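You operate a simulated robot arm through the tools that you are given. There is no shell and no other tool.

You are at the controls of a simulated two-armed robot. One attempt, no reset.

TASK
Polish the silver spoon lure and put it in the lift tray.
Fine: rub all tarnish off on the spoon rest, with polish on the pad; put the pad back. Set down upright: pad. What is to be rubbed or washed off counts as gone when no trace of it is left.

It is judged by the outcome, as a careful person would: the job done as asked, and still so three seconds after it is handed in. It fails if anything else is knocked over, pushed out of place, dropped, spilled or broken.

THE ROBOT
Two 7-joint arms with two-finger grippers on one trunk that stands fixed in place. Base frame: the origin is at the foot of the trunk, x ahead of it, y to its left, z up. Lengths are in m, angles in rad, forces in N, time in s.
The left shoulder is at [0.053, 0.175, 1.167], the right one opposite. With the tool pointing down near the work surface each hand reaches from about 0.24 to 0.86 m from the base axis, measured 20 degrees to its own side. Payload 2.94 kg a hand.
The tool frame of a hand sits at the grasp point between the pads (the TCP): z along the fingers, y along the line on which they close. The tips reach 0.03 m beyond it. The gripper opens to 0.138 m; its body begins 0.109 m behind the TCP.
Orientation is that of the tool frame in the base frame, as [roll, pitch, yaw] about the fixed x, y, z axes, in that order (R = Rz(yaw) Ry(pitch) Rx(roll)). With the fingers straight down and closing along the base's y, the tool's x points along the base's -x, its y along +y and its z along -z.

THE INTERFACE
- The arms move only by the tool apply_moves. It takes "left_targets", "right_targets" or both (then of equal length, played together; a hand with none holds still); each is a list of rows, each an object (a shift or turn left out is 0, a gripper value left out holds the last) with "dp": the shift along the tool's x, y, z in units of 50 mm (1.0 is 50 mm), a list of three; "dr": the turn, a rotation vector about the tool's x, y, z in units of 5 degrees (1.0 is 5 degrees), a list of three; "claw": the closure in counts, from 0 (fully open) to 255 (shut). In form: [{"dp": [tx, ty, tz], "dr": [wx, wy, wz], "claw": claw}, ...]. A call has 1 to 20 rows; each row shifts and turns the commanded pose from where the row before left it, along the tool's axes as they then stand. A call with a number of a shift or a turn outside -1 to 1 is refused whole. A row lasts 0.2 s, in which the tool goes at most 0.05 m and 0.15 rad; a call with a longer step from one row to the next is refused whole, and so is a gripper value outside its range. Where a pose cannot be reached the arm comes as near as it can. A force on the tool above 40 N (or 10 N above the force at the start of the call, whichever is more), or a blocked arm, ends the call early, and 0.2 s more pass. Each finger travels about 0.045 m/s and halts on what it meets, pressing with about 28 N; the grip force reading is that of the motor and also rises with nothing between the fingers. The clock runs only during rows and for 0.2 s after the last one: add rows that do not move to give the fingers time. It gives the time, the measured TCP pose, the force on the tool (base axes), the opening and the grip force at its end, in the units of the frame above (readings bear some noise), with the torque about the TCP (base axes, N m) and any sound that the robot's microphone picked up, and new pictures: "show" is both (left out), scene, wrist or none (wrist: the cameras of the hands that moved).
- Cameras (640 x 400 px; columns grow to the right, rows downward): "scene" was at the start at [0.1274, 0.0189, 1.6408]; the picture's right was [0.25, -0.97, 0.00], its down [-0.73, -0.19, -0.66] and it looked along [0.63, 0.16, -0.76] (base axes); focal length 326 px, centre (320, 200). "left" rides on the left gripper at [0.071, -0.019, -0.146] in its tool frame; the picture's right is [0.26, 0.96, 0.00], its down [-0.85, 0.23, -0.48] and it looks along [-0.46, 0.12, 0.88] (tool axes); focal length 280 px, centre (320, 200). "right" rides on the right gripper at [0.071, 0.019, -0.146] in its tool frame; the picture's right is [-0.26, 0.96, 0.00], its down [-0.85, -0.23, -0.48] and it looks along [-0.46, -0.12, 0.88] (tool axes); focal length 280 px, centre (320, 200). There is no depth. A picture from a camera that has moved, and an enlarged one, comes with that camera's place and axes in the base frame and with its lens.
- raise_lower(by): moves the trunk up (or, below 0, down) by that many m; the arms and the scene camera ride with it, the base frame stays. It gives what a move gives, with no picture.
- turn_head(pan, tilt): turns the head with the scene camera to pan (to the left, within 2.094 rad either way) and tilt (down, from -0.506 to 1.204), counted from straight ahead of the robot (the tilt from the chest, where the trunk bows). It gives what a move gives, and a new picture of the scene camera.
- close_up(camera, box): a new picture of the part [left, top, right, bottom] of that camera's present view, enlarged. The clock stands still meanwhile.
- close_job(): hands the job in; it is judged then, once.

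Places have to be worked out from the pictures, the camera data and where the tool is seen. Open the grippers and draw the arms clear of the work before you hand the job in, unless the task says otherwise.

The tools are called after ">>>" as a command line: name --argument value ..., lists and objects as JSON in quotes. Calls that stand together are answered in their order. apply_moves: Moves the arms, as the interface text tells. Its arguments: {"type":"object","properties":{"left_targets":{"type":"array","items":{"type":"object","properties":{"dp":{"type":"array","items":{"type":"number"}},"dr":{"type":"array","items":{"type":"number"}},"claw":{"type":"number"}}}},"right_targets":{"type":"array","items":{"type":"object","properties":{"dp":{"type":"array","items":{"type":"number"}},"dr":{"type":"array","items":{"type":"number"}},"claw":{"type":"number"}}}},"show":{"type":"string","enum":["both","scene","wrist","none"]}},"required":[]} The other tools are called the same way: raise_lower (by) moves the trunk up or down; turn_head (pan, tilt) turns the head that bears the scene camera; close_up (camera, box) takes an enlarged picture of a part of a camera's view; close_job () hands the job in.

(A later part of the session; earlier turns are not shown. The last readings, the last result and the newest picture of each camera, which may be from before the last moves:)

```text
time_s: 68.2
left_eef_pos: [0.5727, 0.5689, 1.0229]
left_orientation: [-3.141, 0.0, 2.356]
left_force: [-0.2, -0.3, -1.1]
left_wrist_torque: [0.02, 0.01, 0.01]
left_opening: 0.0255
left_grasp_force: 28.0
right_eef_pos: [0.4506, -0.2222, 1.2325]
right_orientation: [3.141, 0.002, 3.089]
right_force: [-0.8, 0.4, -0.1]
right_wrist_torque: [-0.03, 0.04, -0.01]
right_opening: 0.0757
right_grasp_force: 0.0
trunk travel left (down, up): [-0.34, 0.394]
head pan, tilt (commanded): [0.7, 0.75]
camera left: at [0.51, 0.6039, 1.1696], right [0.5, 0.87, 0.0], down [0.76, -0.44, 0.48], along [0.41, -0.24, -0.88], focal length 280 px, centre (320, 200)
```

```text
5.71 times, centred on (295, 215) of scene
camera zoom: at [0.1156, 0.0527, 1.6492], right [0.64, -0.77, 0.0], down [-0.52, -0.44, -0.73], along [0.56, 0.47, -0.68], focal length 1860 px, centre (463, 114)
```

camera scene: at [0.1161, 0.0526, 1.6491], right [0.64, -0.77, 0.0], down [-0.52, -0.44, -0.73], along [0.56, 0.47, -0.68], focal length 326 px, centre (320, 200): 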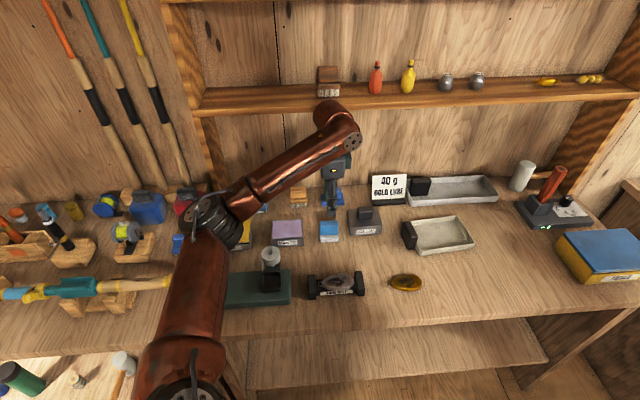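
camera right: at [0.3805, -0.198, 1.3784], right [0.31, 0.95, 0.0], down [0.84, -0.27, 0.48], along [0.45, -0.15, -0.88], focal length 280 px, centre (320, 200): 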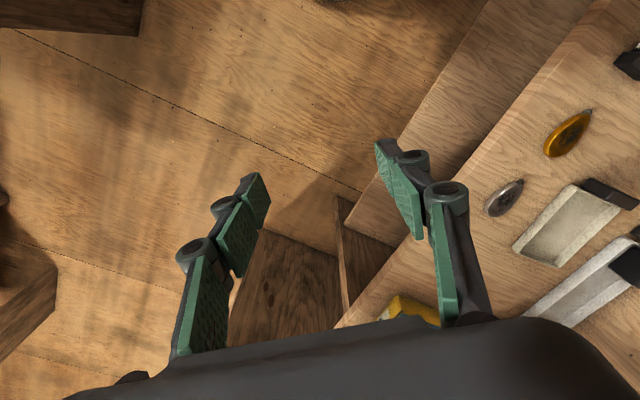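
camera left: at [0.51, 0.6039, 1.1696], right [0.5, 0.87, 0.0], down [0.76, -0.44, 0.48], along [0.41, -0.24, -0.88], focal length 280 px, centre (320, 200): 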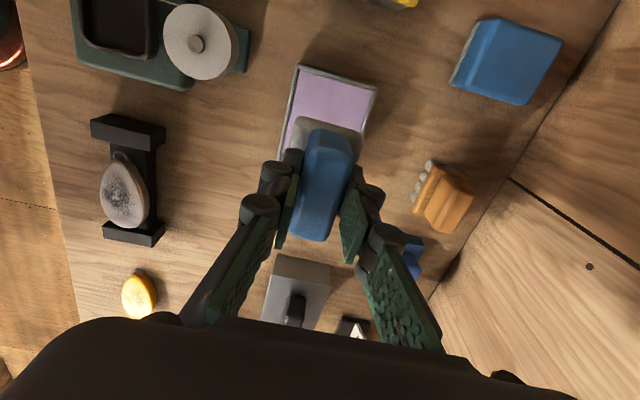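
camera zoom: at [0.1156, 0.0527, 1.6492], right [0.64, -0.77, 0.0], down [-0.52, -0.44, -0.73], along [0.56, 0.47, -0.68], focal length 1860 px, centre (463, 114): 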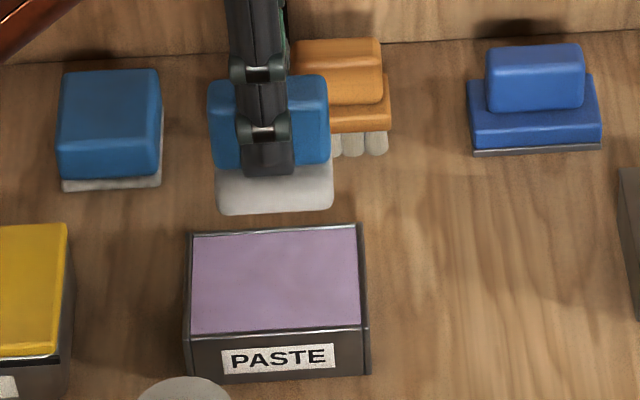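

Moving the loaded pad over the lure on the rest.

>>> apply_moves --left_targets '[{"dp": [-0.519, -0.792, 0]}, {"dp": [-0.519, -0.792, 0]}, {"dp": [-0.519, -0.792, 0]}, {"dp": [-0.519, -0.792, 0]}, {"dp": [-0.519, -0.792, 0]}, {}, {}]'

>>> close_up --camera "scene" --box '[300, 230, 390, 300]'

>>> close_up --camera "left" --box '[240, 60, 400, 240]'

```text
time_s: 69.8
left_eef_pos: [0.5258, 0.3392, 1.0273]
left_orientation: [3.141, 0.0, 2.357]
left_force: [-1.1, -0.6, -1.3]
left_wrist_torque: [0.06, -0.01, -0.01]
left_opening: 0.0253
left_grasp_force: 27.7
right_eef_pos: [0.4499, -0.2222, 1.2319]
right_orientation: [-3.141, 0.0, 3.089]
right_force: [0.2, 0.3, -0.6]
right_wrist_torque: [-0.01, -0.04, -0.01]
right_opening: 0.0756
right_grasp_force: 0.1
trunk travel left (down, up): [-0.34, 0.394]
head pan, tilt (commanded): [0.7, 0.75]
camera scene: at [0.1154, 0.0518, 1.6492], right [0.64, -0.77, 0.0], down [-0.52, -0.44, -0.73], along [0.56, 0.47, -0.68], focal length 326 px, centre (320, 200)
camera left: at [0.4624, 0.3753, 1.173], right [0.5, 0.87, 0.0], down [0.76, -0.44, 0.48], along [0.41, -0.24, -0.88], focal length 280 px, centre (320, 200)
```

scene: 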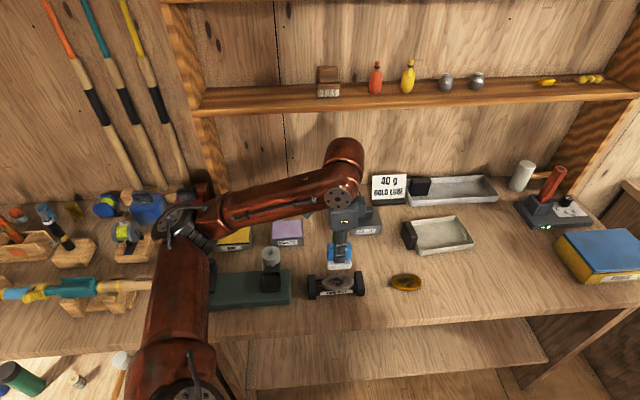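
left: 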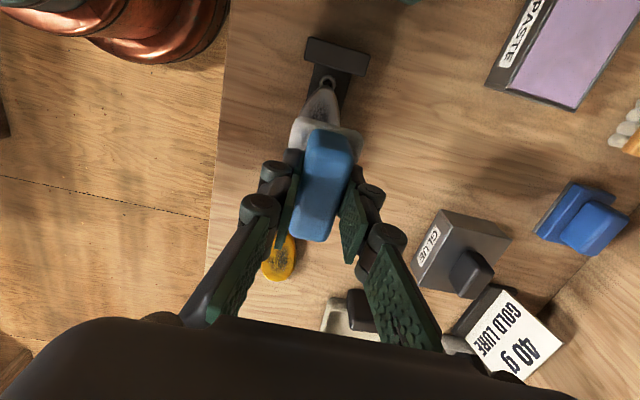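

```text
5.71 times, centred on (345, 265) of scene
camera zoom: at [0.1154, 0.0518, 1.6492], right [0.64, -0.77, 0.0], down [-0.52, -0.44, -0.73], along [0.56, 0.47, -0.68], focal length 1860 px, centre (177, -171)
```

zoom: 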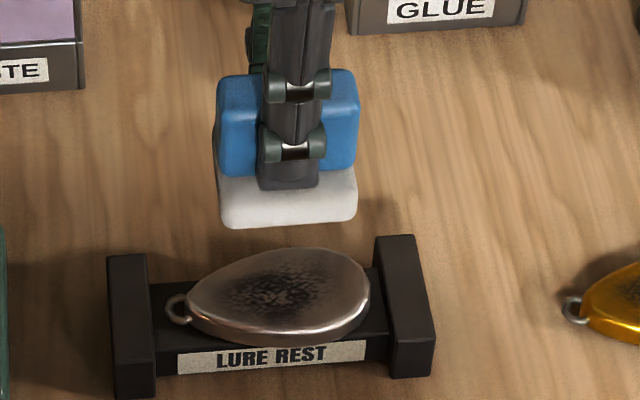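

```text
2.22 times, centred on (320, 150) of left
camera zoom: at [0.4624, 0.3753, 1.173], right [0.5, 0.87, 0.0], down [0.76, -0.44, 0.48], along [0.41, -0.24, -0.88], focal length 623 px, centre (320, 311)
```

zoom: 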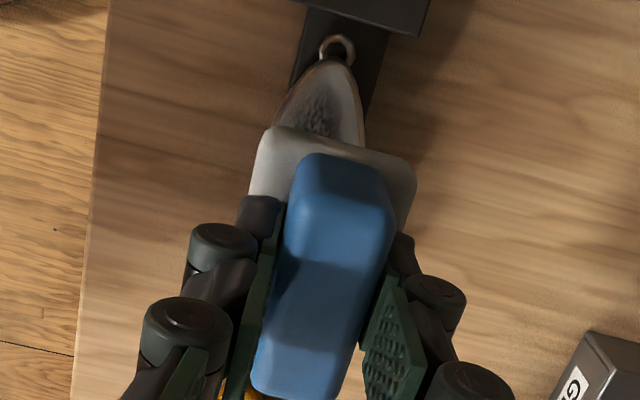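

Pad is centred over the tarnish. Lowering to just above the lure.

>>> apply_moves --left_targets '[{"dp": [0, 0, 0.75]}, {"dp": [0, 0, 0.65]}, {}, {}]' --show "none"

>>> close_up --camera "scene" --box '[300, 230, 390, 300]'

```text
time_s: 70.8
left_eef_pos: [0.5252, 0.3352, 0.9569]
left_orientation: [-3.141, 0.0, 2.355]
left_force: [-0.7, 0.6, -0.6]
left_wrist_torque: [-0.01, -0.03, 0.02]
left_opening: 0.0252
left_grasp_force: 28.3
right_eef_pos: [0.4506, -0.2207, 1.2316]
right_orientation: [-3.141, 0.0, 3.09]
right_force: [0.3, -0.2, 0.3]
right_wrist_torque: [0.02, -0.02, -0.01]
right_opening: 0.0756
right_grasp_force: 0.0
trunk travel left (down, up): [-0.34, 0.394]
head pan, tilt (commanded): [0.7, 0.75]
```

```text
5.71 times, centred on (345, 265) of scene
camera zoom: at [0.1155, 0.0525, 1.6492], right [0.64, -0.77, 0.0], down [-0.52, -0.44, -0.73], along [0.56, 0.47, -0.68], focal length 1860 px, centre (177, -171)
```

zoom: 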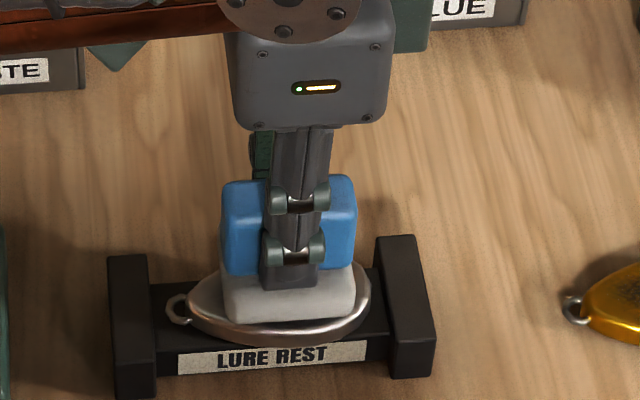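

>>> apply_moves --left_targets '[{"dp": [0, 0, 0.06]}, {"dp": [0, 0, 0.06]}, {}]' --show "none"

```text
time_s: 71.6
left_eef_pos: [0.5261, 0.3363, 0.9493]
left_orientation: [3.141, 0.0, 2.355]
left_force: [0.5, -0.6, -0.5]
left_wrist_torque: [-0.05, -0.02, -0.01]
left_opening: 0.0251
left_grasp_force: 28.0
right_eef_pos: [0.4495, -0.2216, 1.2311]
right_orientation: [3.141, -0.001, 3.087]
right_force: [-0.5, -0.5, 0.6]
right_wrist_torque: [0.0, -0.04, -0.01]
right_opening: 0.0759
right_grasp_force: 0.0
trunk travel left (down, up): [-0.34, 0.394]
head pan, tilt (commanded): [0.7, 0.75]
```

>>> apply_moves --left_targets '[{"dp": [0, 0, 0.04]}, {"dp": [0, 0, 0.04]}, {}]' --show "none"

```text
time_s: 72.4
left_eef_pos: [0.5257, 0.3366, 0.9459]
left_orientation: [3.137, 0.003, 2.357]
left_force: [-1.2, 0.3, 15.4]
left_wrist_torque: [0.07, 0.13, -0.01]
left_opening: 0.0253
left_grasp_force: 28.3
right_eef_pos: [0.4488, -0.2216, 1.2323]
right_orientation: [3.14, 0.001, 3.09]
right_force: [-0.6, 0.1, 0.0]
right_wrist_torque: [0.02, 0.0, -0.03]
right_opening: 0.0759
right_grasp_force: 0.0
trunk travel left (down, up): [-0.34, 0.394]
head pan, tilt (commanded): [0.7, 0.75]
```

Pad is on the lure with ~15 N. Easing 1 mm and beginning lengthwise rubbing strokes of ±12 mm.

>>> apply_moves --left_targets '[{"dp": [0, 0, -0.02]}, {"dp": [0.24, 0, 0]}, {"dp": [-0.24, 0, 0]}, {"dp": [-0.24, 0, 0]}, {"dp": [0.24, 0, 0]}, {"dp": [0.24, 0, 0]}, {"dp": [-0.24, 0, 0]}, {"dp": [-0.24, 0, 0]}, {"dp": [0.24, 0, 0]}, {}]' --show "none"

>>> close_up --camera "scene" --box '[300, 230, 390, 300]'

```text
time_s: 74.6
left_eef_pos: [0.5257, 0.3359, 0.9474]
left_orientation: [3.14, -0.001, 2.354]
left_force: [2.5, -3.2, 10.2]
left_wrist_torque: [-0.19, -0.16, -0.03]
left_opening: 0.0253
left_grasp_force: 28.2
right_eef_pos: [0.4493, -0.222, 1.2311]
right_orientation: [3.139, 0.0, 3.089]
right_force: [0.2, -0.5, -0.6]
right_wrist_torque: [0.01, 0.01, 0.01]
right_opening: 0.0756
right_grasp_force: 0.1
trunk travel left (down, up): [-0.34, 0.394]
head pan, tilt (commanded): [0.7, 0.75]
```

```text
5.71 times, centred on (345, 265) of scene
camera zoom: at [0.1148, 0.0509, 1.6493], right [0.64, -0.77, 0.0], down [-0.52, -0.44, -0.73], along [0.56, 0.47, -0.68], focal length 1860 px, centre (177, -171)
```

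zoom: 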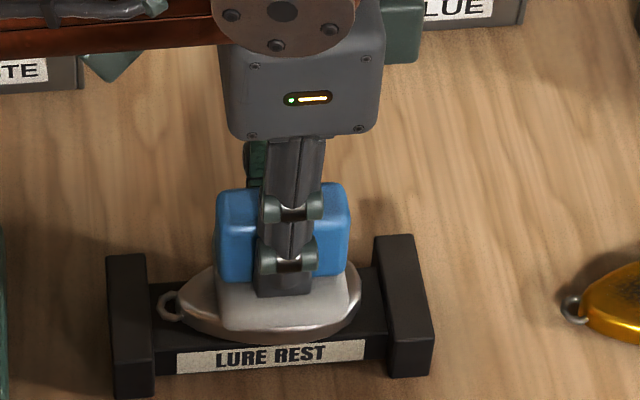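

The rest hasn't moved; the lure has shifted a few mm along it. Lifting to inspect the tarnish.

>>> apply_moves --left_targets '[{"dp": [0, 0, -0.4]}, {"dp": [0, 0, -0.8]}, {"dp": [0.5, 0.5, -0.6]}, {"dp": [0.5, 0.5, 0]}, {}]'

>>> close_up --camera "scene" --box '[300, 230, 390, 300]'

```text
time_s: 75.8
left_eef_pos: [0.5287, 0.409, 1.0358]
left_orientation: [-3.14, 0.001, 2.356]
left_force: [0.5, -0.1, -1.0]
left_wrist_torque: [0.0, 0.02, 0.02]
left_opening: 0.0252
left_grasp_force: 28.1
right_eef_pos: [0.4499, -0.2226, 1.2309]
right_orientation: [-3.141, -0.002, 3.091]
right_force: [1.0, -0.5, 0.3]
right_wrist_torque: [-0.01, 0.01, -0.01]
right_opening: 0.076
right_grasp_force: 0.1
trunk travel left (down, up): [-0.34, 0.394]
head pan, tilt (commanded): [0.7, 0.75]
camera scene: at [0.1158, 0.052, 1.6492], right [0.64, -0.77, 0.0], down [-0.52, -0.44, -0.73], along [0.56, 0.47, -0.68], focal length 326 px, centre (320, 200)
camera left: at [0.4652, 0.4457, 1.1817], right [0.5, 0.87, 0.0], down [0.76, -0.44, 0.48], along [0.41, -0.24, -0.88], focal length 280 px, centre (320, 200)
```

scene: 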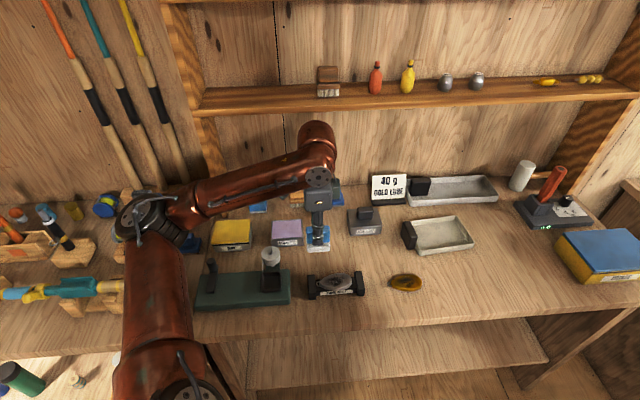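
left: 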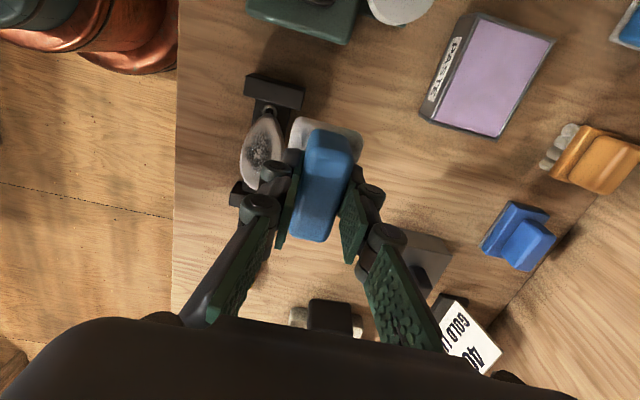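

```text
5.71 times, centred on (345, 265) of scene
camera zoom: at [0.1158, 0.052, 1.6492], right [0.64, -0.77, 0.0], down [-0.52, -0.44, -0.73], along [0.56, 0.47, -0.68], focal length 1860 px, centre (177, -171)
```

zoom: 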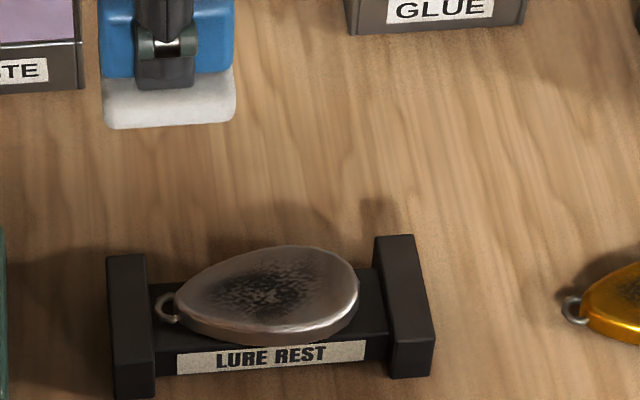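

>>> close_up --camera "scene" --box '[320, 260, 360, 295]'

>>> close_up --camera "left" --box '[225, 90, 305, 210]'

```text
11.43 times, centred on (340, 278) of scene
camera zoom: at [0.1158, 0.052, 1.6492], right [0.64, -0.77, 0.0], down [-0.52, -0.44, -0.73], along [0.56, 0.47, -0.68], focal length 3720 px, centre (91, -686)
```

zoom: 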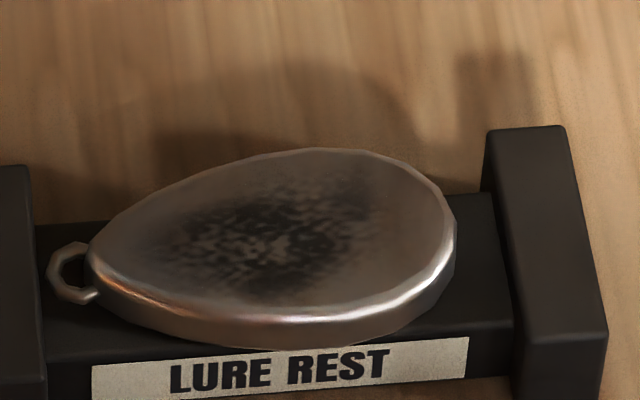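

```text
3.33 times, centred on (265, 150) of left
camera zoom: at [0.4652, 0.4457, 1.1817], right [0.5, 0.87, 0.0], down [0.76, -0.44, 0.48], along [0.41, -0.24, -0.88], focal length 935 px, centre (503, 367)
```

zoom: 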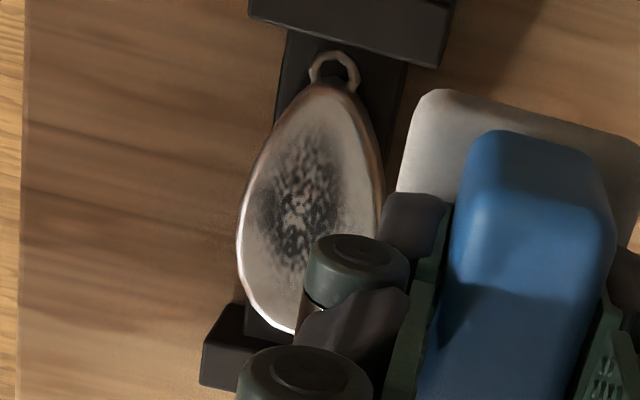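

>>> close_up --camera "scene" --box '[305, 245, 385, 305]'

```text
6.67 times, centred on (345, 275) of scene
camera zoom: at [0.1158, 0.052, 1.6492], right [0.64, -0.77, 0.0], down [-0.52, -0.44, -0.73], along [0.56, 0.47, -0.68], focal length 2170 px, centre (153, -300)
```

zoom: 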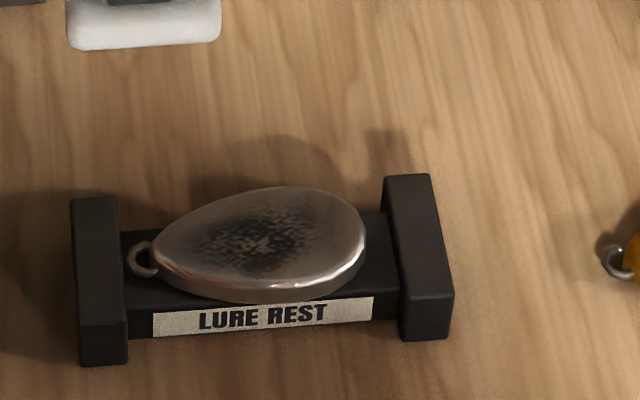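

The tarnish is at best barely changed; the lure mostly rode along with the pad. Going back with firmer pressure and more, longer strokes.

>>> apply_moves --left_targets '[{"dp": [-0.5, -0.5, 0]}, {"dp": [-0.44, -0.5, 0.6]}, {"dp": [0, 0, 0.8]}, {"dp": [0, 0, 0.36]}, {"dp": [0, 0, 0.06]}, {}]' --show "none"

>>> close_up --camera "scene" --box '[300, 230, 390, 300]'

```text
time_s: 77.2
left_eef_pos: [0.5254, 0.3371, 0.9468]
left_orientation: [3.138, 0.003, 2.354]
left_force: [0.0, -1.8, 14.2]
left_wrist_torque: [-0.09, 0.0, -0.01]
left_opening: 0.0254
left_grasp_force: 27.7
right_eef_pos: [0.4497, -0.2222, 1.2321]
right_orientation: [3.14, -0.001, 3.091]
right_force: [-1.2, 0.1, -0.2]
right_wrist_torque: [-0.01, 0.0, 0.01]
right_opening: 0.0756
right_grasp_force: 0.0
trunk travel left (down, up): [-0.34, 0.394]
head pan, tilt (commanded): [0.7, 0.75]
```

```text
5.71 times, centred on (345, 265) of scene
camera zoom: at [0.1141, 0.0514, 1.6496], right [0.64, -0.77, 0.0], down [-0.52, -0.44, -0.73], along [0.56, 0.47, -0.68], focal length 1860 px, centre (177, -171)
```

zoom: 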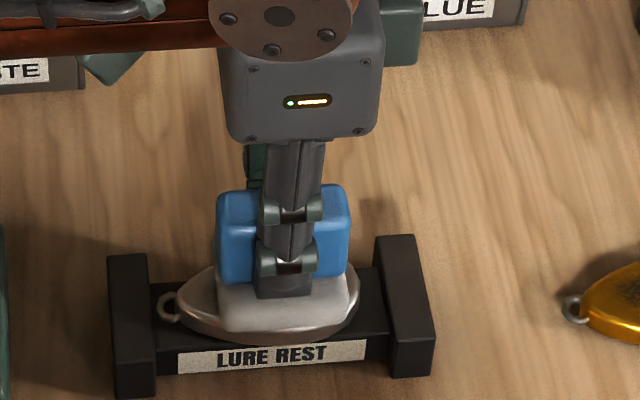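

>>> apply_moves --left_targets '[{"dp": [0.3, 0, 0.02]}, {"dp": [-0.3, 0, 0]}, {"dp": [-0.3, 0, 0]}, {"dp": [0.3, 0, 0]}, {"dp": [0.3, 0, 0]}, {"dp": [-0.3, 0, 0]}, {"dp": [-0.3, 0, 0]}, {"dp": [0.3, 0, 0]}, {"dp": [0.3, 0, 0]}, {"dp": [-0.3, 0, 0]}, {"dp": [-0.3, 0, 0]}, {"dp": [0.3, 0, 0]}, {"dp": [0.3, 0, 0]}, {"dp": [-0.3, 0, 0]}, {"dp": [-0.3, 0, 0]}, {"dp": [0.3, 0, 0]}, {}]' --show "none"

>>> close_up --camera "scene" --box '[300, 230, 390, 300]'

```text
time_s: 80.8
left_eef_pos: [0.5223, 0.339, 0.944]
left_orientation: [3.14, 0.0, 2.354]
left_force: [1.2, -2.9, 10.3]
left_wrist_torque: [-0.16, -0.08, -0.03]
left_opening: 0.0252
left_grasp_force: 27.6
right_eef_pos: [0.4501, -0.2231, 1.2322]
right_orientation: [3.141, 0.0, 3.091]
right_force: [-0.5, 1.1, 0.7]
right_wrist_torque: [0.03, 0.0, 0.02]
right_opening: 0.0758
right_grasp_force: 0.1
trunk travel left (down, up): [-0.34, 0.394]
head pan, tilt (commanded): [0.7, 0.75]
```

```text
5.71 times, centred on (345, 265) of scene
camera zoom: at [0.1149, 0.0508, 1.6493], right [0.64, -0.77, 0.0], down [-0.52, -0.44, -0.73], along [0.56, 0.47, -0.68], focal length 1860 px, centre (177, -171)
```

zoom: 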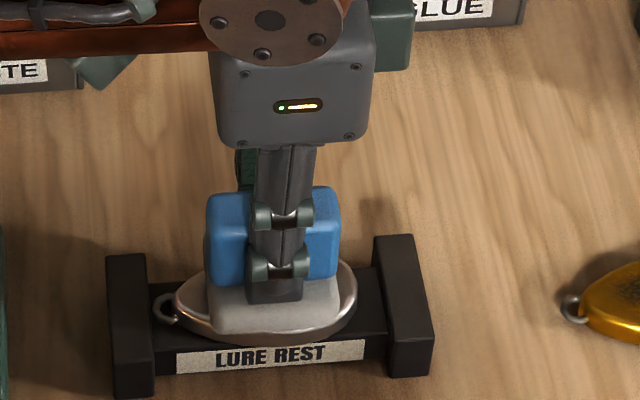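

>>> apply_moves --left_targets '[{"dp": [0, 0, -0.4]}, {"dp": [0, 0, -0.8]}, {"dp": [0.5, 0.5, -0.6]}, {"dp": [0.5, 0.5, 0]}, {}]' --show "wrist"

>>> close_up --camera "scene" --box '[305, 245, 385, 305]'

>>> close_up --camera "left" --box '[225, 90, 305, 210]'

>>> close_up --camera "scene" --box '[280, 190, 370, 260]'

```text
time_s: 82.0
left_eef_pos: [0.5221, 0.4108, 1.0311]
left_orientation: [3.141, 0.001, 2.353]
left_force: [0.5, -1.0, -1.3]
left_wrist_torque: [-0.02, -0.01, -0.01]
left_opening: 0.0252
left_grasp_force: 27.7
right_eef_pos: [0.4496, -0.2222, 1.2326]
right_orientation: [-3.141, 0.001, 3.089]
right_force: [0.4, 0.1, 0.6]
right_wrist_torque: [-0.02, 0.02, -0.01]
right_opening: 0.0759
right_grasp_force: 0.1
trunk travel left (down, up): [-0.34, 0.394]
head pan, tilt (commanded): [0.7, 0.75]
camera left: at [0.4595, 0.4463, 1.1777], right [0.5, 0.87, 0.0], down [0.76, -0.44, 0.48], along [0.41, -0.24, -0.88], focal length 280 px, centre (320, 200)
```

left: 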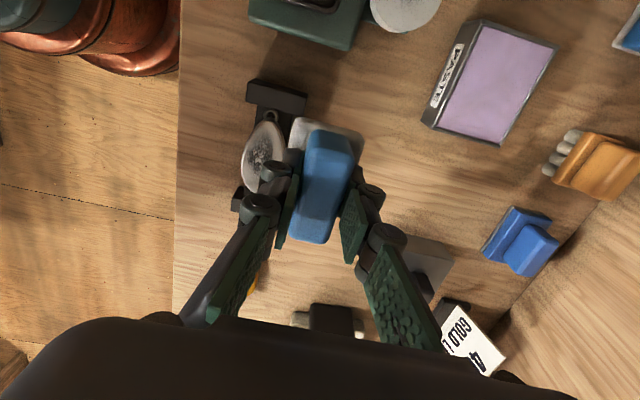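

```text
6.67 times, centred on (345, 275) of scene
camera zoom: at [0.1156, 0.0522, 1.6492], right [0.64, -0.77, 0.0], down [-0.52, -0.44, -0.73], along [0.56, 0.47, -0.68], focal length 2170 px, centre (153, -300)
```

zoom: 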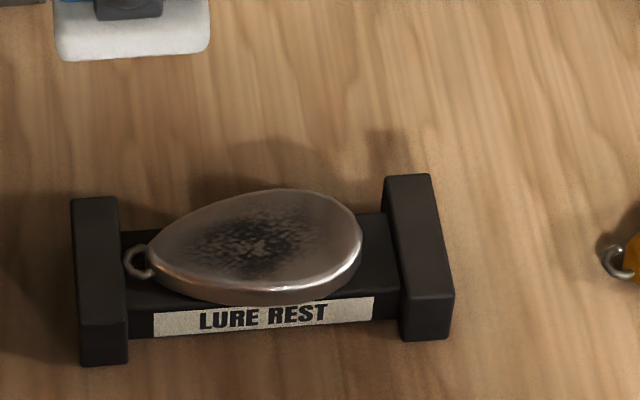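

```text
3.33 times, centred on (265, 150) of left
camera zoom: at [0.4595, 0.4463, 1.1777], right [0.5, 0.87, 0.0], down [0.76, -0.44, 0.48], along [0.41, -0.24, -0.88], focal length 935 px, centre (503, 367)
```

zoom: 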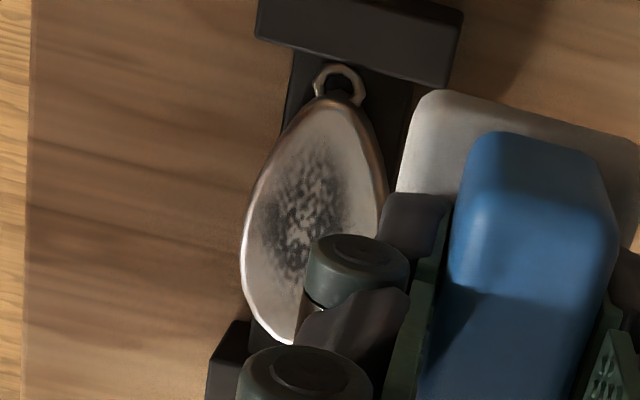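

```text
5.71 times, centred on (325, 225) of scene
camera zoom: at [0.1156, 0.0522, 1.6492], right [0.64, -0.77, 0.0], down [-0.52, -0.44, -0.73], along [0.56, 0.47, -0.68], focal length 1860 px, centre (291, 57)
```

zoom: 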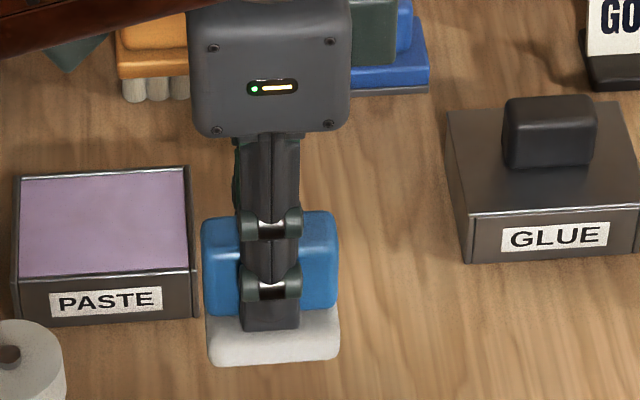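

The tarnish looks essentially unchanged, so I want to confirm there is polish on the felt. I'll raise the pad in front of the robot and tilt the right hand's camera upward to look at the underside.

>>> apply_moves --left_targets '[{"dp": [0, 0, -0.9]}, {"dp": [-0.527, -0.527, -0.45]}, {"dp": [-0.527, -0.527, -0.45]}, {"dp": [-0.527, -0.527, -0.45]}, {"dp": [-0.527, -0.527, -0.45]}, {"dp": [-0.527, -0.527, -0.45]}, {"dp": [-0.527, -0.527, -0.45]}, {"dp": [-0.527, -0.527, -0.45]}, {"dp": [-0.527, -0.527, -0.45]}, {"dp": [-0.527, -0.527, -0.45]}, {"dp": [-0.527, -0.527, -0.45]}, {"dp": [-0.527, -0.527, 0]}, {}, {}, {}, {}]' --right_targets '[{"dp": [0, 0, 0.95]}, {"dp": [0, 0, 0.95]}, {"dp": [0, 0, 0.95]}, {"dp": [0, 0, 0.95]}, {"dr": [0, 0, -1]}, {"dr": [0, 0, -1]}, {"dr": [0, 0, -1]}, {"dr": [0, 0, -1]}, {"dr": [0, 0, -1]}, {"dr": [0, 0, -1]}, {"dr": [0, 0, -1]}, {"dr": [0, 0, -1]}, {"dr": [0, -1, 0]}, {"dr": [0, -1, 0]}, {"dr": [0, -1, 0]}, {"dr": [0, -1, 0]}]'

```text
time_s: 85.4
left_eef_pos: [0.5265, -0.0008, 1.3017]
left_orientation: [3.139, 0.001, 2.357]
left_force: [-0.5, 0.0, -0.7]
left_wrist_torque: [0.03, -0.02, -0.04]
left_opening: 0.0255
left_grasp_force: 27.9
right_eef_pos: [0.4489, -0.2231, 1.0425]
right_orientation: [-3.141, 0.353, -2.496]
right_force: [-0.4, 0.3, 0.1]
right_wrist_torque: [0.04, -0.02, 0.0]
right_opening: 0.0757
right_grasp_force: 0.1
trunk travel left (down, up): [-0.34, 0.394]
head pan, tilt (commanded): [0.7, 0.75]
camera scene: at [0.1147, 0.0513, 1.6494], right [0.64, -0.76, 0.0], down [-0.52, -0.44, -0.73], along [0.56, 0.47, -0.68], focal length 326 px, centre (320, 200)
camera right: at [0.345, -0.2769, 1.1558], right [-0.38, 0.92, 0.09], down [0.65, 0.2, 0.74], along [0.66, 0.34, -0.67], focal length 280 px, centre (320, 200)
camera left: at [0.4626, 0.0362, 1.4486], right [0.5, 0.87, 0.0], down [0.76, -0.44, 0.48], along [0.41, -0.24, -0.88], focal length 280 px, centre (320, 200)
```

scene: 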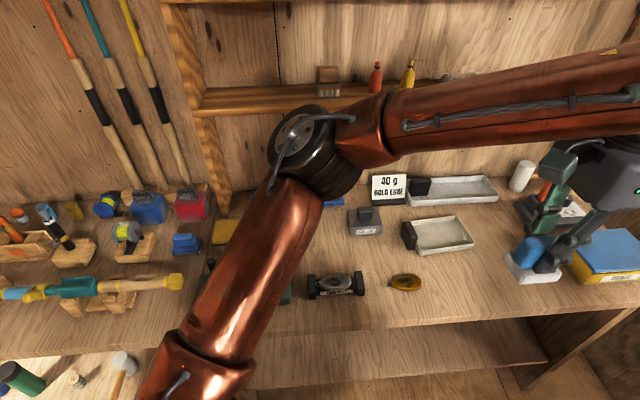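
right: 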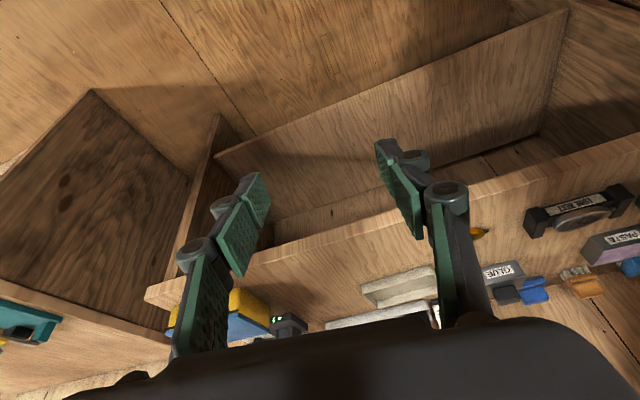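
left: 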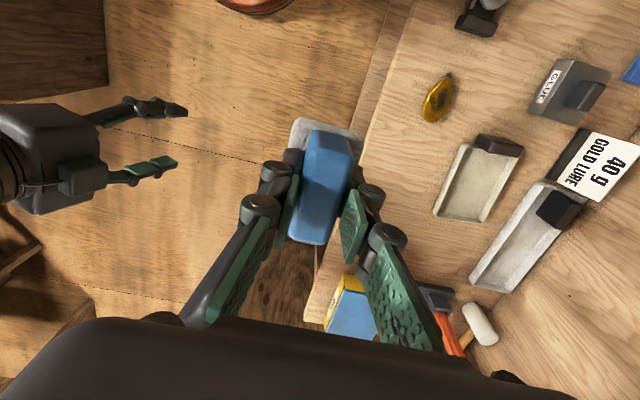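

The right camera must tilt further and yaw left to see the pad from below; opening its fingers for a clear view.

>>> apply_moves --right_targets '[{"dr": [-0.342, 0, -0.94], "claw": 0}, {"dr": [-0.342, 0, -0.94]}, {"dr": [-0.342, 0, -0.94]}, {"dr": [-0.342, 0, -0.94]}, {"dr": [-0.342, 0, -0.94]}, {"dr": [-0.342, 0, -0.94]}, {"dr": [-0.342, 0, -0.94]}, {"dr": [0, -1, 0]}, {"dr": [0, -1, 0]}, {"dr": [0, -1, 0]}, {"dr": [0, -1, 0]}, {"dr": [0, -1, 0]}, {"dr": [0, -1, 0]}, {"dr": [0, -1, 0]}, {"dr": [0, -1, 0]}, {"dr": [0, -1, 0]}, {"dr": [0, -1, 0]}, {"dr": [0, -1, 0]}, {"dr": [0, -1, 0]}]' --show "wrist"

```text
time_s: 89.4
left_eef_pos: [0.5268, 0.0001, 1.3016]
left_orientation: [3.141, 0.0, 2.358]
left_force: [0.4, 0.4, -0.6]
left_wrist_torque: [0.01, 0.0, 0.01]
left_opening: 0.0251
left_grasp_force: 27.8
right_eef_pos: [0.4324, -0.1959, 0.9975]
right_orientation: [2.914, 1.184, -2.602]
right_force: [-0.5, 0.5, -0.5]
right_wrist_torque: [-0.01, -0.02, 0.01]
right_opening: 0.1382
right_grasp_force: 0.1
right hand out of reach, approached as far as the arm can: row 4, 5, 6, 7, 8, 9, 10, 11, 12, 13, 14, 15
trunk travel left (down, up): [-0.34, 0.394]
head pan, tilt (commanded): [0.7, 0.75]
camera right: at [0.3, -0.2911, 0.9879], right [-0.57, 0.75, 0.33], down [0.12, -0.32, 0.94], along [0.81, 0.58, 0.09], focal length 280 px, centre (320, 200)
```

right: 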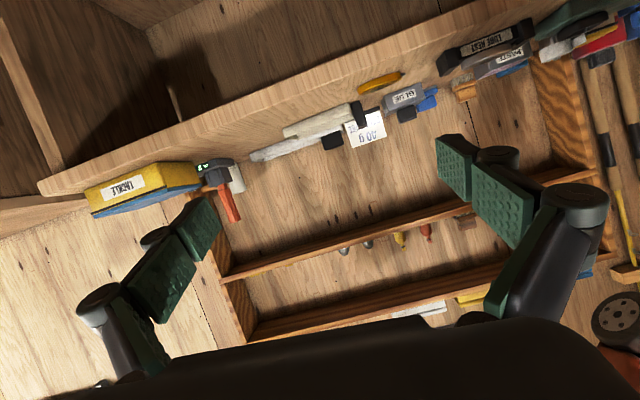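

The pad is hidden behind the gripper body in this view; shifting the left hand so the pad's underside falls in the clear part of the right camera's picture.

>>> apply_moves --left_targets '[{"dp": [-0.725, -0.053, 0.545]}, {"dp": [-0.725, -0.053, 0.545]}, {"dp": [-0.725, -0.053, 0.545]}, {"dp": [-0.725, -0.053, 0.545]}, {}, {}]' --show "scene"

>>> close_up --camera "right" --box '[200, 180, 460, 340]'

```text
time_s: 90.8
left_eef_pos: [0.6209, -0.1117, 1.1963]
left_orientation: [-3.141, -0.001, 2.355]
left_force: [0.3, -0.7, -1.3]
left_wrist_torque: [0.04, 0.0, -0.01]
left_opening: 0.0252
left_grasp_force: 27.8
right_eef_pos: [0.433, -0.1981, 0.9971]
right_orientation: [2.908, 1.181, -2.607]
right_force: [0.8, -0.5, 1.4]
right_wrist_torque: [-0.02, 0.0, 0.03]
right_opening: 0.1379
right_grasp_force: 0.1
trunk travel left (down, up): [-0.34, 0.394]
head pan, tilt (commanded): [0.7, 0.75]
camera scene: at [0.1162, 0.0502, 1.6493], right [0.64, -0.77, 0.0], down [-0.52, -0.44, -0.73], along [0.56, 0.47, -0.68], focal length 326 px, centre (320, 200)
```

scene: 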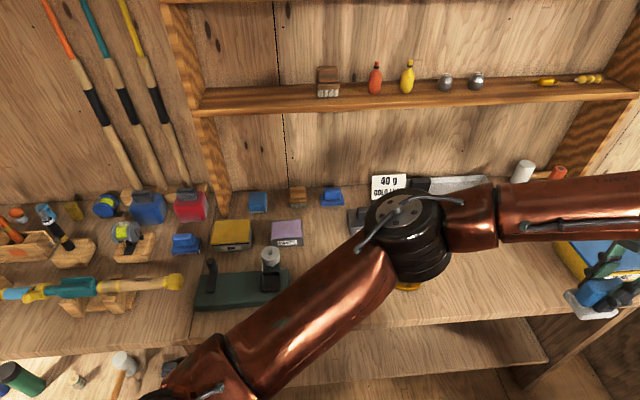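

```text
2.46 times, centred on (330, 260) of right
camera zoom: at [0.3004, -0.2922, 0.9875], right [-0.57, 0.75, 0.33], down [0.12, -0.32, 0.94], along [0.81, 0.58, 0.09], focal length 690 px, centre (295, 52)
```

zoom: 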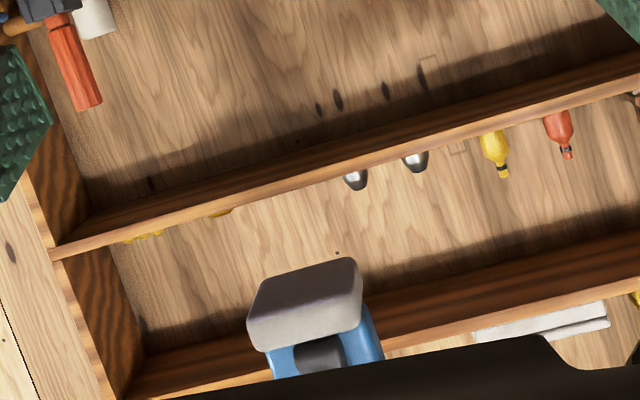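

>>> close_up --camera "right" --box '[290, 270, 370, 330]'

```text
6.67 times, centred on (330, 300) of right
camera zoom: at [0.3004, -0.2922, 0.9875], right [-0.57, 0.75, 0.33], down [0.12, -0.32, 0.94], along [0.81, 0.58, 0.09], focal length 1869 px, centre (253, -467)
```

zoom: 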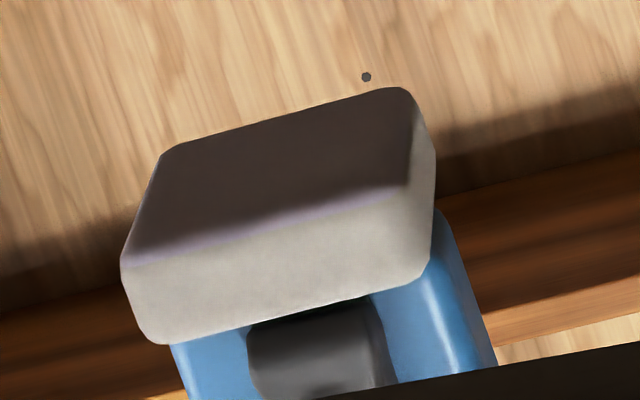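

The underside shows a lilac film of paste, so polish is on the pad. Let me clear the view and compare the tarnish with the earlier picture.

>>> apply_moves --left_targets '[{"dp": [0.725, 0.053, -0.545]}, {"dp": [0.725, 0.053, -0.545]}, {"dp": [0.725, 0.3, -0.3]}, {"dp": [0.725, 0.3, 0]}, {"dp": [0.4, 0.8, 0]}, {"dp": [0.4, 0.8, 0]}, {"dp": [0.4, 0.8, 0]}, {}]' --show "scene"

>>> close_up --camera "scene" --box '[305, 245, 385, 305]'

```text
time_s: 92.6
left_eef_pos: [0.5823, 0.1434, 1.2632]
left_orientation: [3.14, 0.0, 2.354]
left_force: [-0.5, -0.7, -0.6]
left_wrist_torque: [0.05, 0.01, 0.0]
left_opening: 0.0252
left_grasp_force: 27.9
right_eef_pos: [0.4316, -0.1975, 0.9979]
right_orientation: [2.909, 1.181, -2.607]
right_force: [-0.1, -0.1, 0.5]
right_wrist_torque: [-0.03, -0.03, -0.01]
right_opening: 0.1378
right_grasp_force: 0.0
trunk travel left (down, up): [-0.34, 0.394]
head pan, tilt (commanded): [0.7, 0.75]
camera scene: at [0.115, 0.0507, 1.6493], right [0.64, -0.77, 0.0], down [-0.52, -0.44, -0.73], along [0.56, 0.47, -0.68], focal length 326 px, centre (320, 200)
```

scene: 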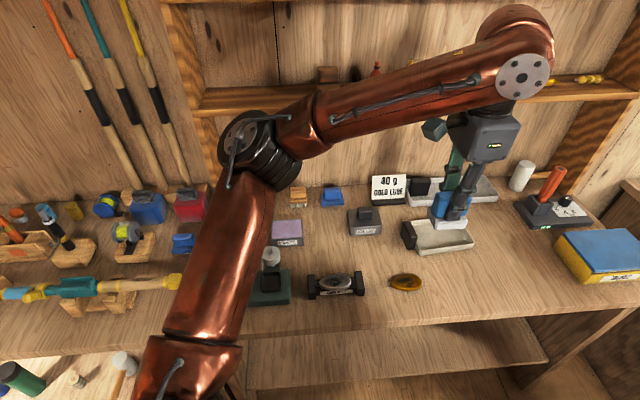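

```text
6.67 times, centred on (345, 275) of scene
camera zoom: at [0.115, 0.0507, 1.6493], right [0.64, -0.77, 0.0], down [-0.52, -0.44, -0.73], along [0.56, 0.47, -0.68], focal length 2170 px, centre (153, -300)
```

zoom: 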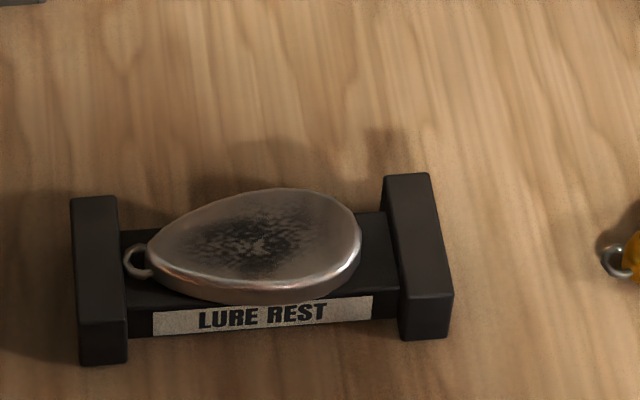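

There is possibly slight fading, so I'll rub considerably more, with longer strokes. Returning over the lure.

>>> apply_moves --left_targets '[{"dp": [0.518, 0.268, 0.695]}, {"dp": [0.518, 0.268, 0.695]}, {"dp": [0.518, 0.268, 0.695]}, {"dp": [0.518, 0.268, 0.695]}, {"dp": [0.518, 0.268, 0.695]}, {"dp": [0.518, 0.268, 0.695]}, {"dp": [0.518, 0.268, 0.695]}, {}, {"dp": [0, 0, 0.65]}, {"dp": [0, 0, 0.6]}, {}, {}]' --show "none"

>>> close_up --camera "scene" --box '[300, 230, 390, 300]'

```text
time_s: 95.2
left_eef_pos: [0.5224, 0.3368, 0.953]
left_orientation: [3.142, 0.001, 2.354]
left_force: [0.5, -0.4, -0.8]
left_wrist_torque: [0.01, 0.03, 0.03]
left_opening: 0.0253
left_grasp_force: 28.2
right_eef_pos: [0.432, -0.1968, 0.9973]
right_orientation: [2.911, 1.181, -2.604]
right_force: [0.1, -0.1, -0.5]
right_wrist_torque: [0.01, -0.02, -0.01]
right_opening: 0.1384
right_grasp_force: 0.0
trunk travel left (down, up): [-0.34, 0.394]
head pan, tilt (commanded): [0.7, 0.75]
```

```text
5.71 times, centred on (345, 265) of scene
camera zoom: at [0.1154, 0.0523, 1.6492], right [0.64, -0.77, 0.0], down [-0.52, -0.44, -0.73], along [0.56, 0.47, -0.68], focal length 1860 px, centre (177, -171)
```

zoom: 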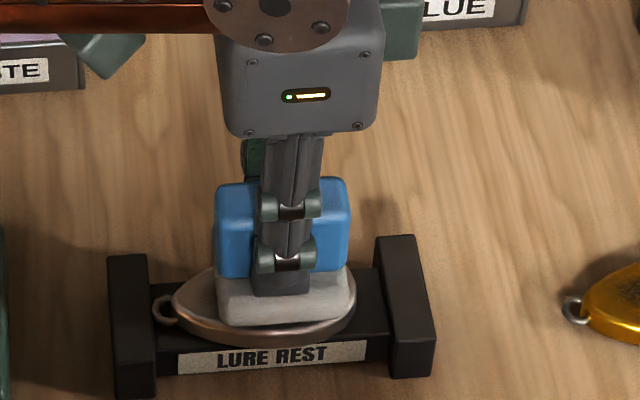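

>>> apply_moves --left_targets '[{"dp": [0, 0, 0.07]}, {"dp": [0, 0, 0.07]}, {"dp": [0, 0, 0.06]}, {}]' --show "none"

```text
time_s: 96.2
left_eef_pos: [0.5217, 0.3384, 0.9463]
left_orientation: [-3.14, 0.001, 2.355]
left_force: [-1.2, 0.2, -0.7]
left_wrist_torque: [0.03, -0.02, -0.01]
left_opening: 0.0254
left_grasp_force: 28.1
right_eef_pos: [0.4323, -0.1963, 0.9963]
right_orientation: [2.912, 1.181, -2.604]
right_force: [-0.9, 0.1, -0.5]
right_wrist_torque: [0.0, -0.02, -0.02]
right_opening: 0.138
right_grasp_force: 0.1
trunk travel left (down, up): [-0.34, 0.394]
head pan, tilt (commanded): [0.7, 0.75]
```

>>> apply_moves --left_targets '[{"dp": [0, 0, 0.06]}, {"dp": [0, 0, 0.06]}, {"dp": [0, 0, 0.03]}, {}]' --show "none"

```text
time_s: 97.2
left_eef_pos: [0.5217, 0.3386, 0.943]
left_orientation: [3.134, 0.007, 2.357]
left_force: [-0.1, 1.9, 29.7]
left_wrist_torque: [0.21, 0.0, 0.0]
left_opening: 0.0249
left_grasp_force: 28.3
right_eef_pos: [0.4311, -0.1959, 0.9981]
right_orientation: [2.912, 1.182, -2.603]
right_force: [0.8, -0.7, 0.0]
right_wrist_torque: [0.02, 0.0, -0.02]
right_opening: 0.1382
right_grasp_force: 0.1
trunk travel left (down, up): [-0.34, 0.394]
head pan, tilt (commanded): [0.7, 0.75]
```

30 N; easing to ~20 N and doing a long series of ±18 mm strokes.

>>> apply_moves --left_targets '[{"dp": [0, 0, -0.03]}, {"dp": [0.36, 0, 0]}, {"dp": [-0.36, 0, 0]}, {"dp": [-0.36, 0, 0]}, {"dp": [0.36, 0, 0]}, {"dp": [0.36, 0, 0]}, {"dp": [-0.36, 0, 0]}, {"dp": [-0.36, 0, 0]}, {"dp": [0.36, 0, 0]}, {"dp": [0.36, 0, 0]}, {"dp": [-0.36, 0, 0]}, {"dp": [-0.36, 0, 0]}, {"dp": [0.36, 0, 0]}, {"dp": [0.36, 0, 0]}, {"dp": [-0.36, 0, 0]}, {"dp": [-0.36, 0, 0]}, {"dp": [0.36, 0, 0]}, {}]' --show "none"

>>> close_up --camera "scene" --box '[300, 230, 390, 300]'

```text
time_s: 101.0
left_eef_pos: [0.5213, 0.3383, 0.9409]
left_orientation: [-3.14, -0.001, 2.356]
left_force: [2.9, -5.9, 13.5]
left_wrist_torque: [-0.21, -0.16, -0.01]
left_opening: 0.0252
left_grasp_force: 28.1
right_eef_pos: [0.4326, -0.1975, 0.9966]
right_orientation: [2.909, 1.182, -2.606]
right_force: [-0.3, 0.5, -1.0]
right_wrist_torque: [0.01, -0.01, 0.06]
right_opening: 0.1381
right_grasp_force: 0.0
trunk travel left (down, up): [-0.34, 0.394]
head pan, tilt (commanded): [0.7, 0.75]
```

```text
5.71 times, centred on (345, 265) of scene
camera zoom: at [0.1149, 0.0499, 1.6493], right [0.64, -0.77, 0.0], down [-0.52, -0.44, -0.73], along [0.56, 0.47, -0.68], focal length 1860 px, centre (177, -171)
```

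zoom: 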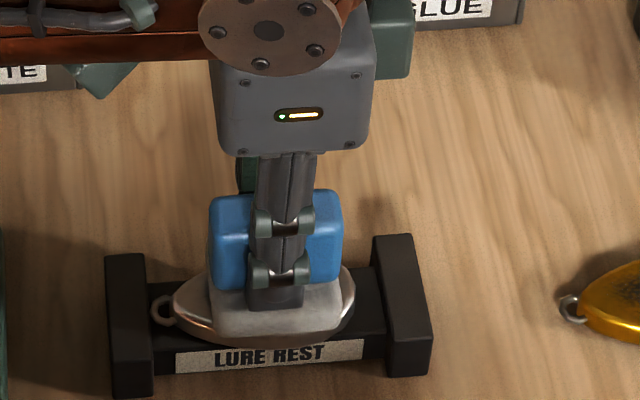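

>>> apply_moves --left_targets '[{"dp": [0, 0, -0.4]}, {"dp": [0, 0, -0.8]}, {"dp": [0.5, 0.6, -0.6]}, {"dp": [0.5, 0.6, 0]}, {}]' --show "none"

>>> close_up --camera "scene" --box '[305, 245, 385, 305]'

>>> close_up --camera "left" --box '[225, 90, 305, 210]'

```text
time_s: 102.2
left_eef_pos: [0.5279, 0.4184, 1.0328]
left_orientation: [-3.141, -0.001, 2.354]
left_force: [-0.4, 0.7, -1.2]
left_wrist_torque: [0.0, -0.01, -0.03]
left_opening: 0.0253
left_grasp_force: 28.0
right_eef_pos: [0.4317, -0.1967, 0.9966]
right_orientation: [2.911, 1.182, -2.603]
right_force: [0.7, 0.0, 0.1]
right_wrist_torque: [0.0, -0.01, 0.02]
right_opening: 0.1378
right_grasp_force: 0.1
trunk travel left (down, up): [-0.34, 0.394]
head pan, tilt (commanded): [0.7, 0.75]
```

```text
6.67 times, centred on (345, 275) of scene
camera zoom: at [0.1153, 0.052, 1.6492], right [0.64, -0.77, 0.0], down [-0.52, -0.44, -0.73], along [0.56, 0.47, -0.68], focal length 2170 px, centre (153, -300)
```

zoom: 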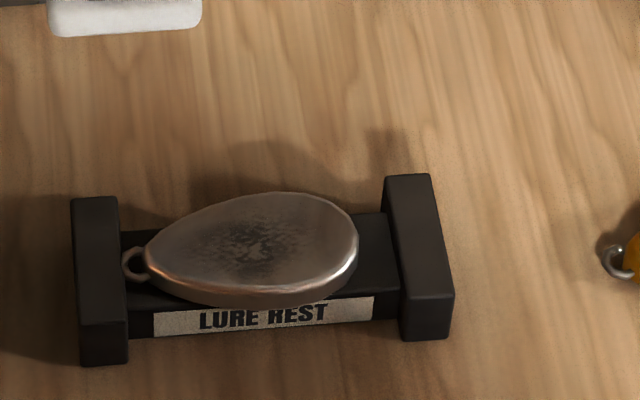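

```text
3.33 times, centred on (265, 150) of left
camera zoom: at [0.4635, 0.4548, 1.1789], right [0.5, 0.87, 0.0], down [0.76, -0.44, 0.48], along [0.41, -0.24, -0.88], focal length 935 px, centre (503, 367)
```

zoom: 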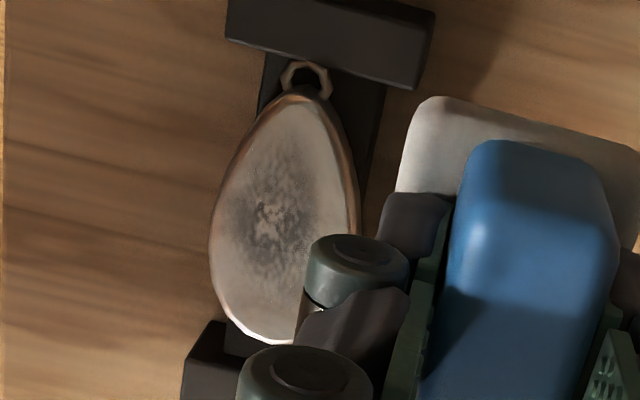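

The tarnish is now clearly fading, so this works. Continuing with another set of strokes.

>>> apply_moves --left_targets '[{"dp": [-0.5, -0.62, 0]}, {"dp": [-0.5, -0.6, 0.6]}, {"dp": [0, 0, 0.8]}, {"dp": [0, 0, 0.4]}, {}]' --show "none"

```text
time_s: 103.4
left_eef_pos: [0.5212, 0.3356, 0.9401]
left_orientation: [3.14, 0.0, 2.355]
left_force: [0.4, 0.4, -0.4]
left_wrist_torque: [-0.02, 0.0, -0.03]
left_opening: 0.0254
left_grasp_force: 28.1
right_eef_pos: [0.4311, -0.196, 0.9969]
right_orientation: [2.912, 1.181, -2.603]
right_force: [0.1, 0.3, -0.4]
right_wrist_torque: [0.02, -0.01, 0.0]
right_opening: 0.1381
right_grasp_force: 0.1
trunk travel left (down, up): [-0.34, 0.394]
head pan, tilt (commanded): [0.7, 0.75]
```

>>> apply_moves --left_targets '[{"dp": [0, 0, 0.05]}, {"dp": [0, 0, 0.04]}, {}]' --show "none"

```text
time_s: 104.2
left_eef_pos: [0.5215, 0.3348, 0.9407]
left_orientation: [3.136, 0.005, 2.356]
left_force: [-0.1, -1.2, 32.0]
left_wrist_torque: [0.16, 0.35, -0.04]
left_opening: 0.025
left_grasp_force: 27.5
right_eef_pos: [0.4311, -0.1975, 0.9993]
right_orientation: [2.912, 1.184, -2.603]
right_force: [-1.1, 0.1, 1.2]
right_wrist_torque: [0.03, 0.0, 0.02]
right_opening: 0.1379
right_grasp_force: 0.1
trunk travel left (down, up): [-0.34, 0.394]
head pan, tilt (commanded): [0.7, 0.75]
```

>>> apply_moves --left_targets '[{"dp": [0.36, 0, -0.025]}, {"dp": [-0.36, 0, 0]}, {"dp": [-0.36, 0, 0]}, {"dp": [0.36, 0, 0]}, {"dp": [0.36, 0, 0]}, {"dp": [-0.36, 0, 0]}, {"dp": [-0.36, 0, 0]}, {"dp": [0.36, 0, 0]}, {"dp": [0.36, 0, 0]}, {"dp": [-0.36, 0, 0]}, {"dp": [-0.36, 0, 0]}, {"dp": [0.36, 0, 0]}, {"dp": [0.36, 0, 0]}, {"dp": [-0.36, 0, 0]}, {"dp": [-0.36, 0, 0]}, {"dp": [0.36, 0, 0]}, {"dp": [0.36, 0, 0]}, {"dp": [-0.36, 0, 0]}, {"dp": [-0.36, 0, 0]}, {"dp": [0.36, 0, 0]}]' --show "none"

>>> close_up --camera "scene" --box '[300, 230, 390, 300]'

```text
time_s: 104.8
left_eef_pos: [0.5241, 0.3387, 0.9408]
left_orientation: [3.132, -0.003, 2.359]
left_force: [-1.8, 3.3, 18.2]
left_wrist_torque: [-0.15, 0.0, -0.16]
left_opening: 0.0251
left_grasp_force: 28.2
right_eef_pos: [0.432, -0.1953, 0.9975]
right_orientation: [2.912, 1.183, -2.602]
right_force: [0.6, -0.3, 0.1]
right_wrist_torque: [0.04, 0.01, 0.07]
right_opening: 0.1381
right_grasp_force: 0.0
trunk travel left (down, up): [-0.34, 0.394]
head pan, tilt (commanded): [0.7, 0.75]
stopped in row 3 (left hand): the force on the tool passed its limit at 43 N (the readings are from after the stop); the commanded pose is now the measured one
```

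```text
5.71 times, centred on (345, 265) of scene
camera zoom: at [0.1149, 0.0503, 1.6491], right [0.64, -0.76, 0.0], down [-0.52, -0.44, -0.73], along [0.56, 0.47, -0.68], focal length 1860 px, centre (177, -171)
```

zoom: 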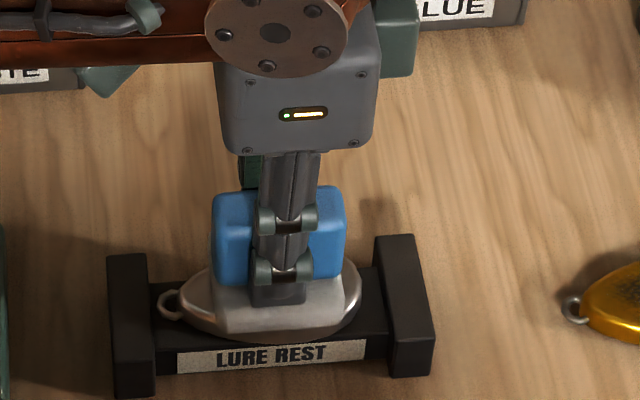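

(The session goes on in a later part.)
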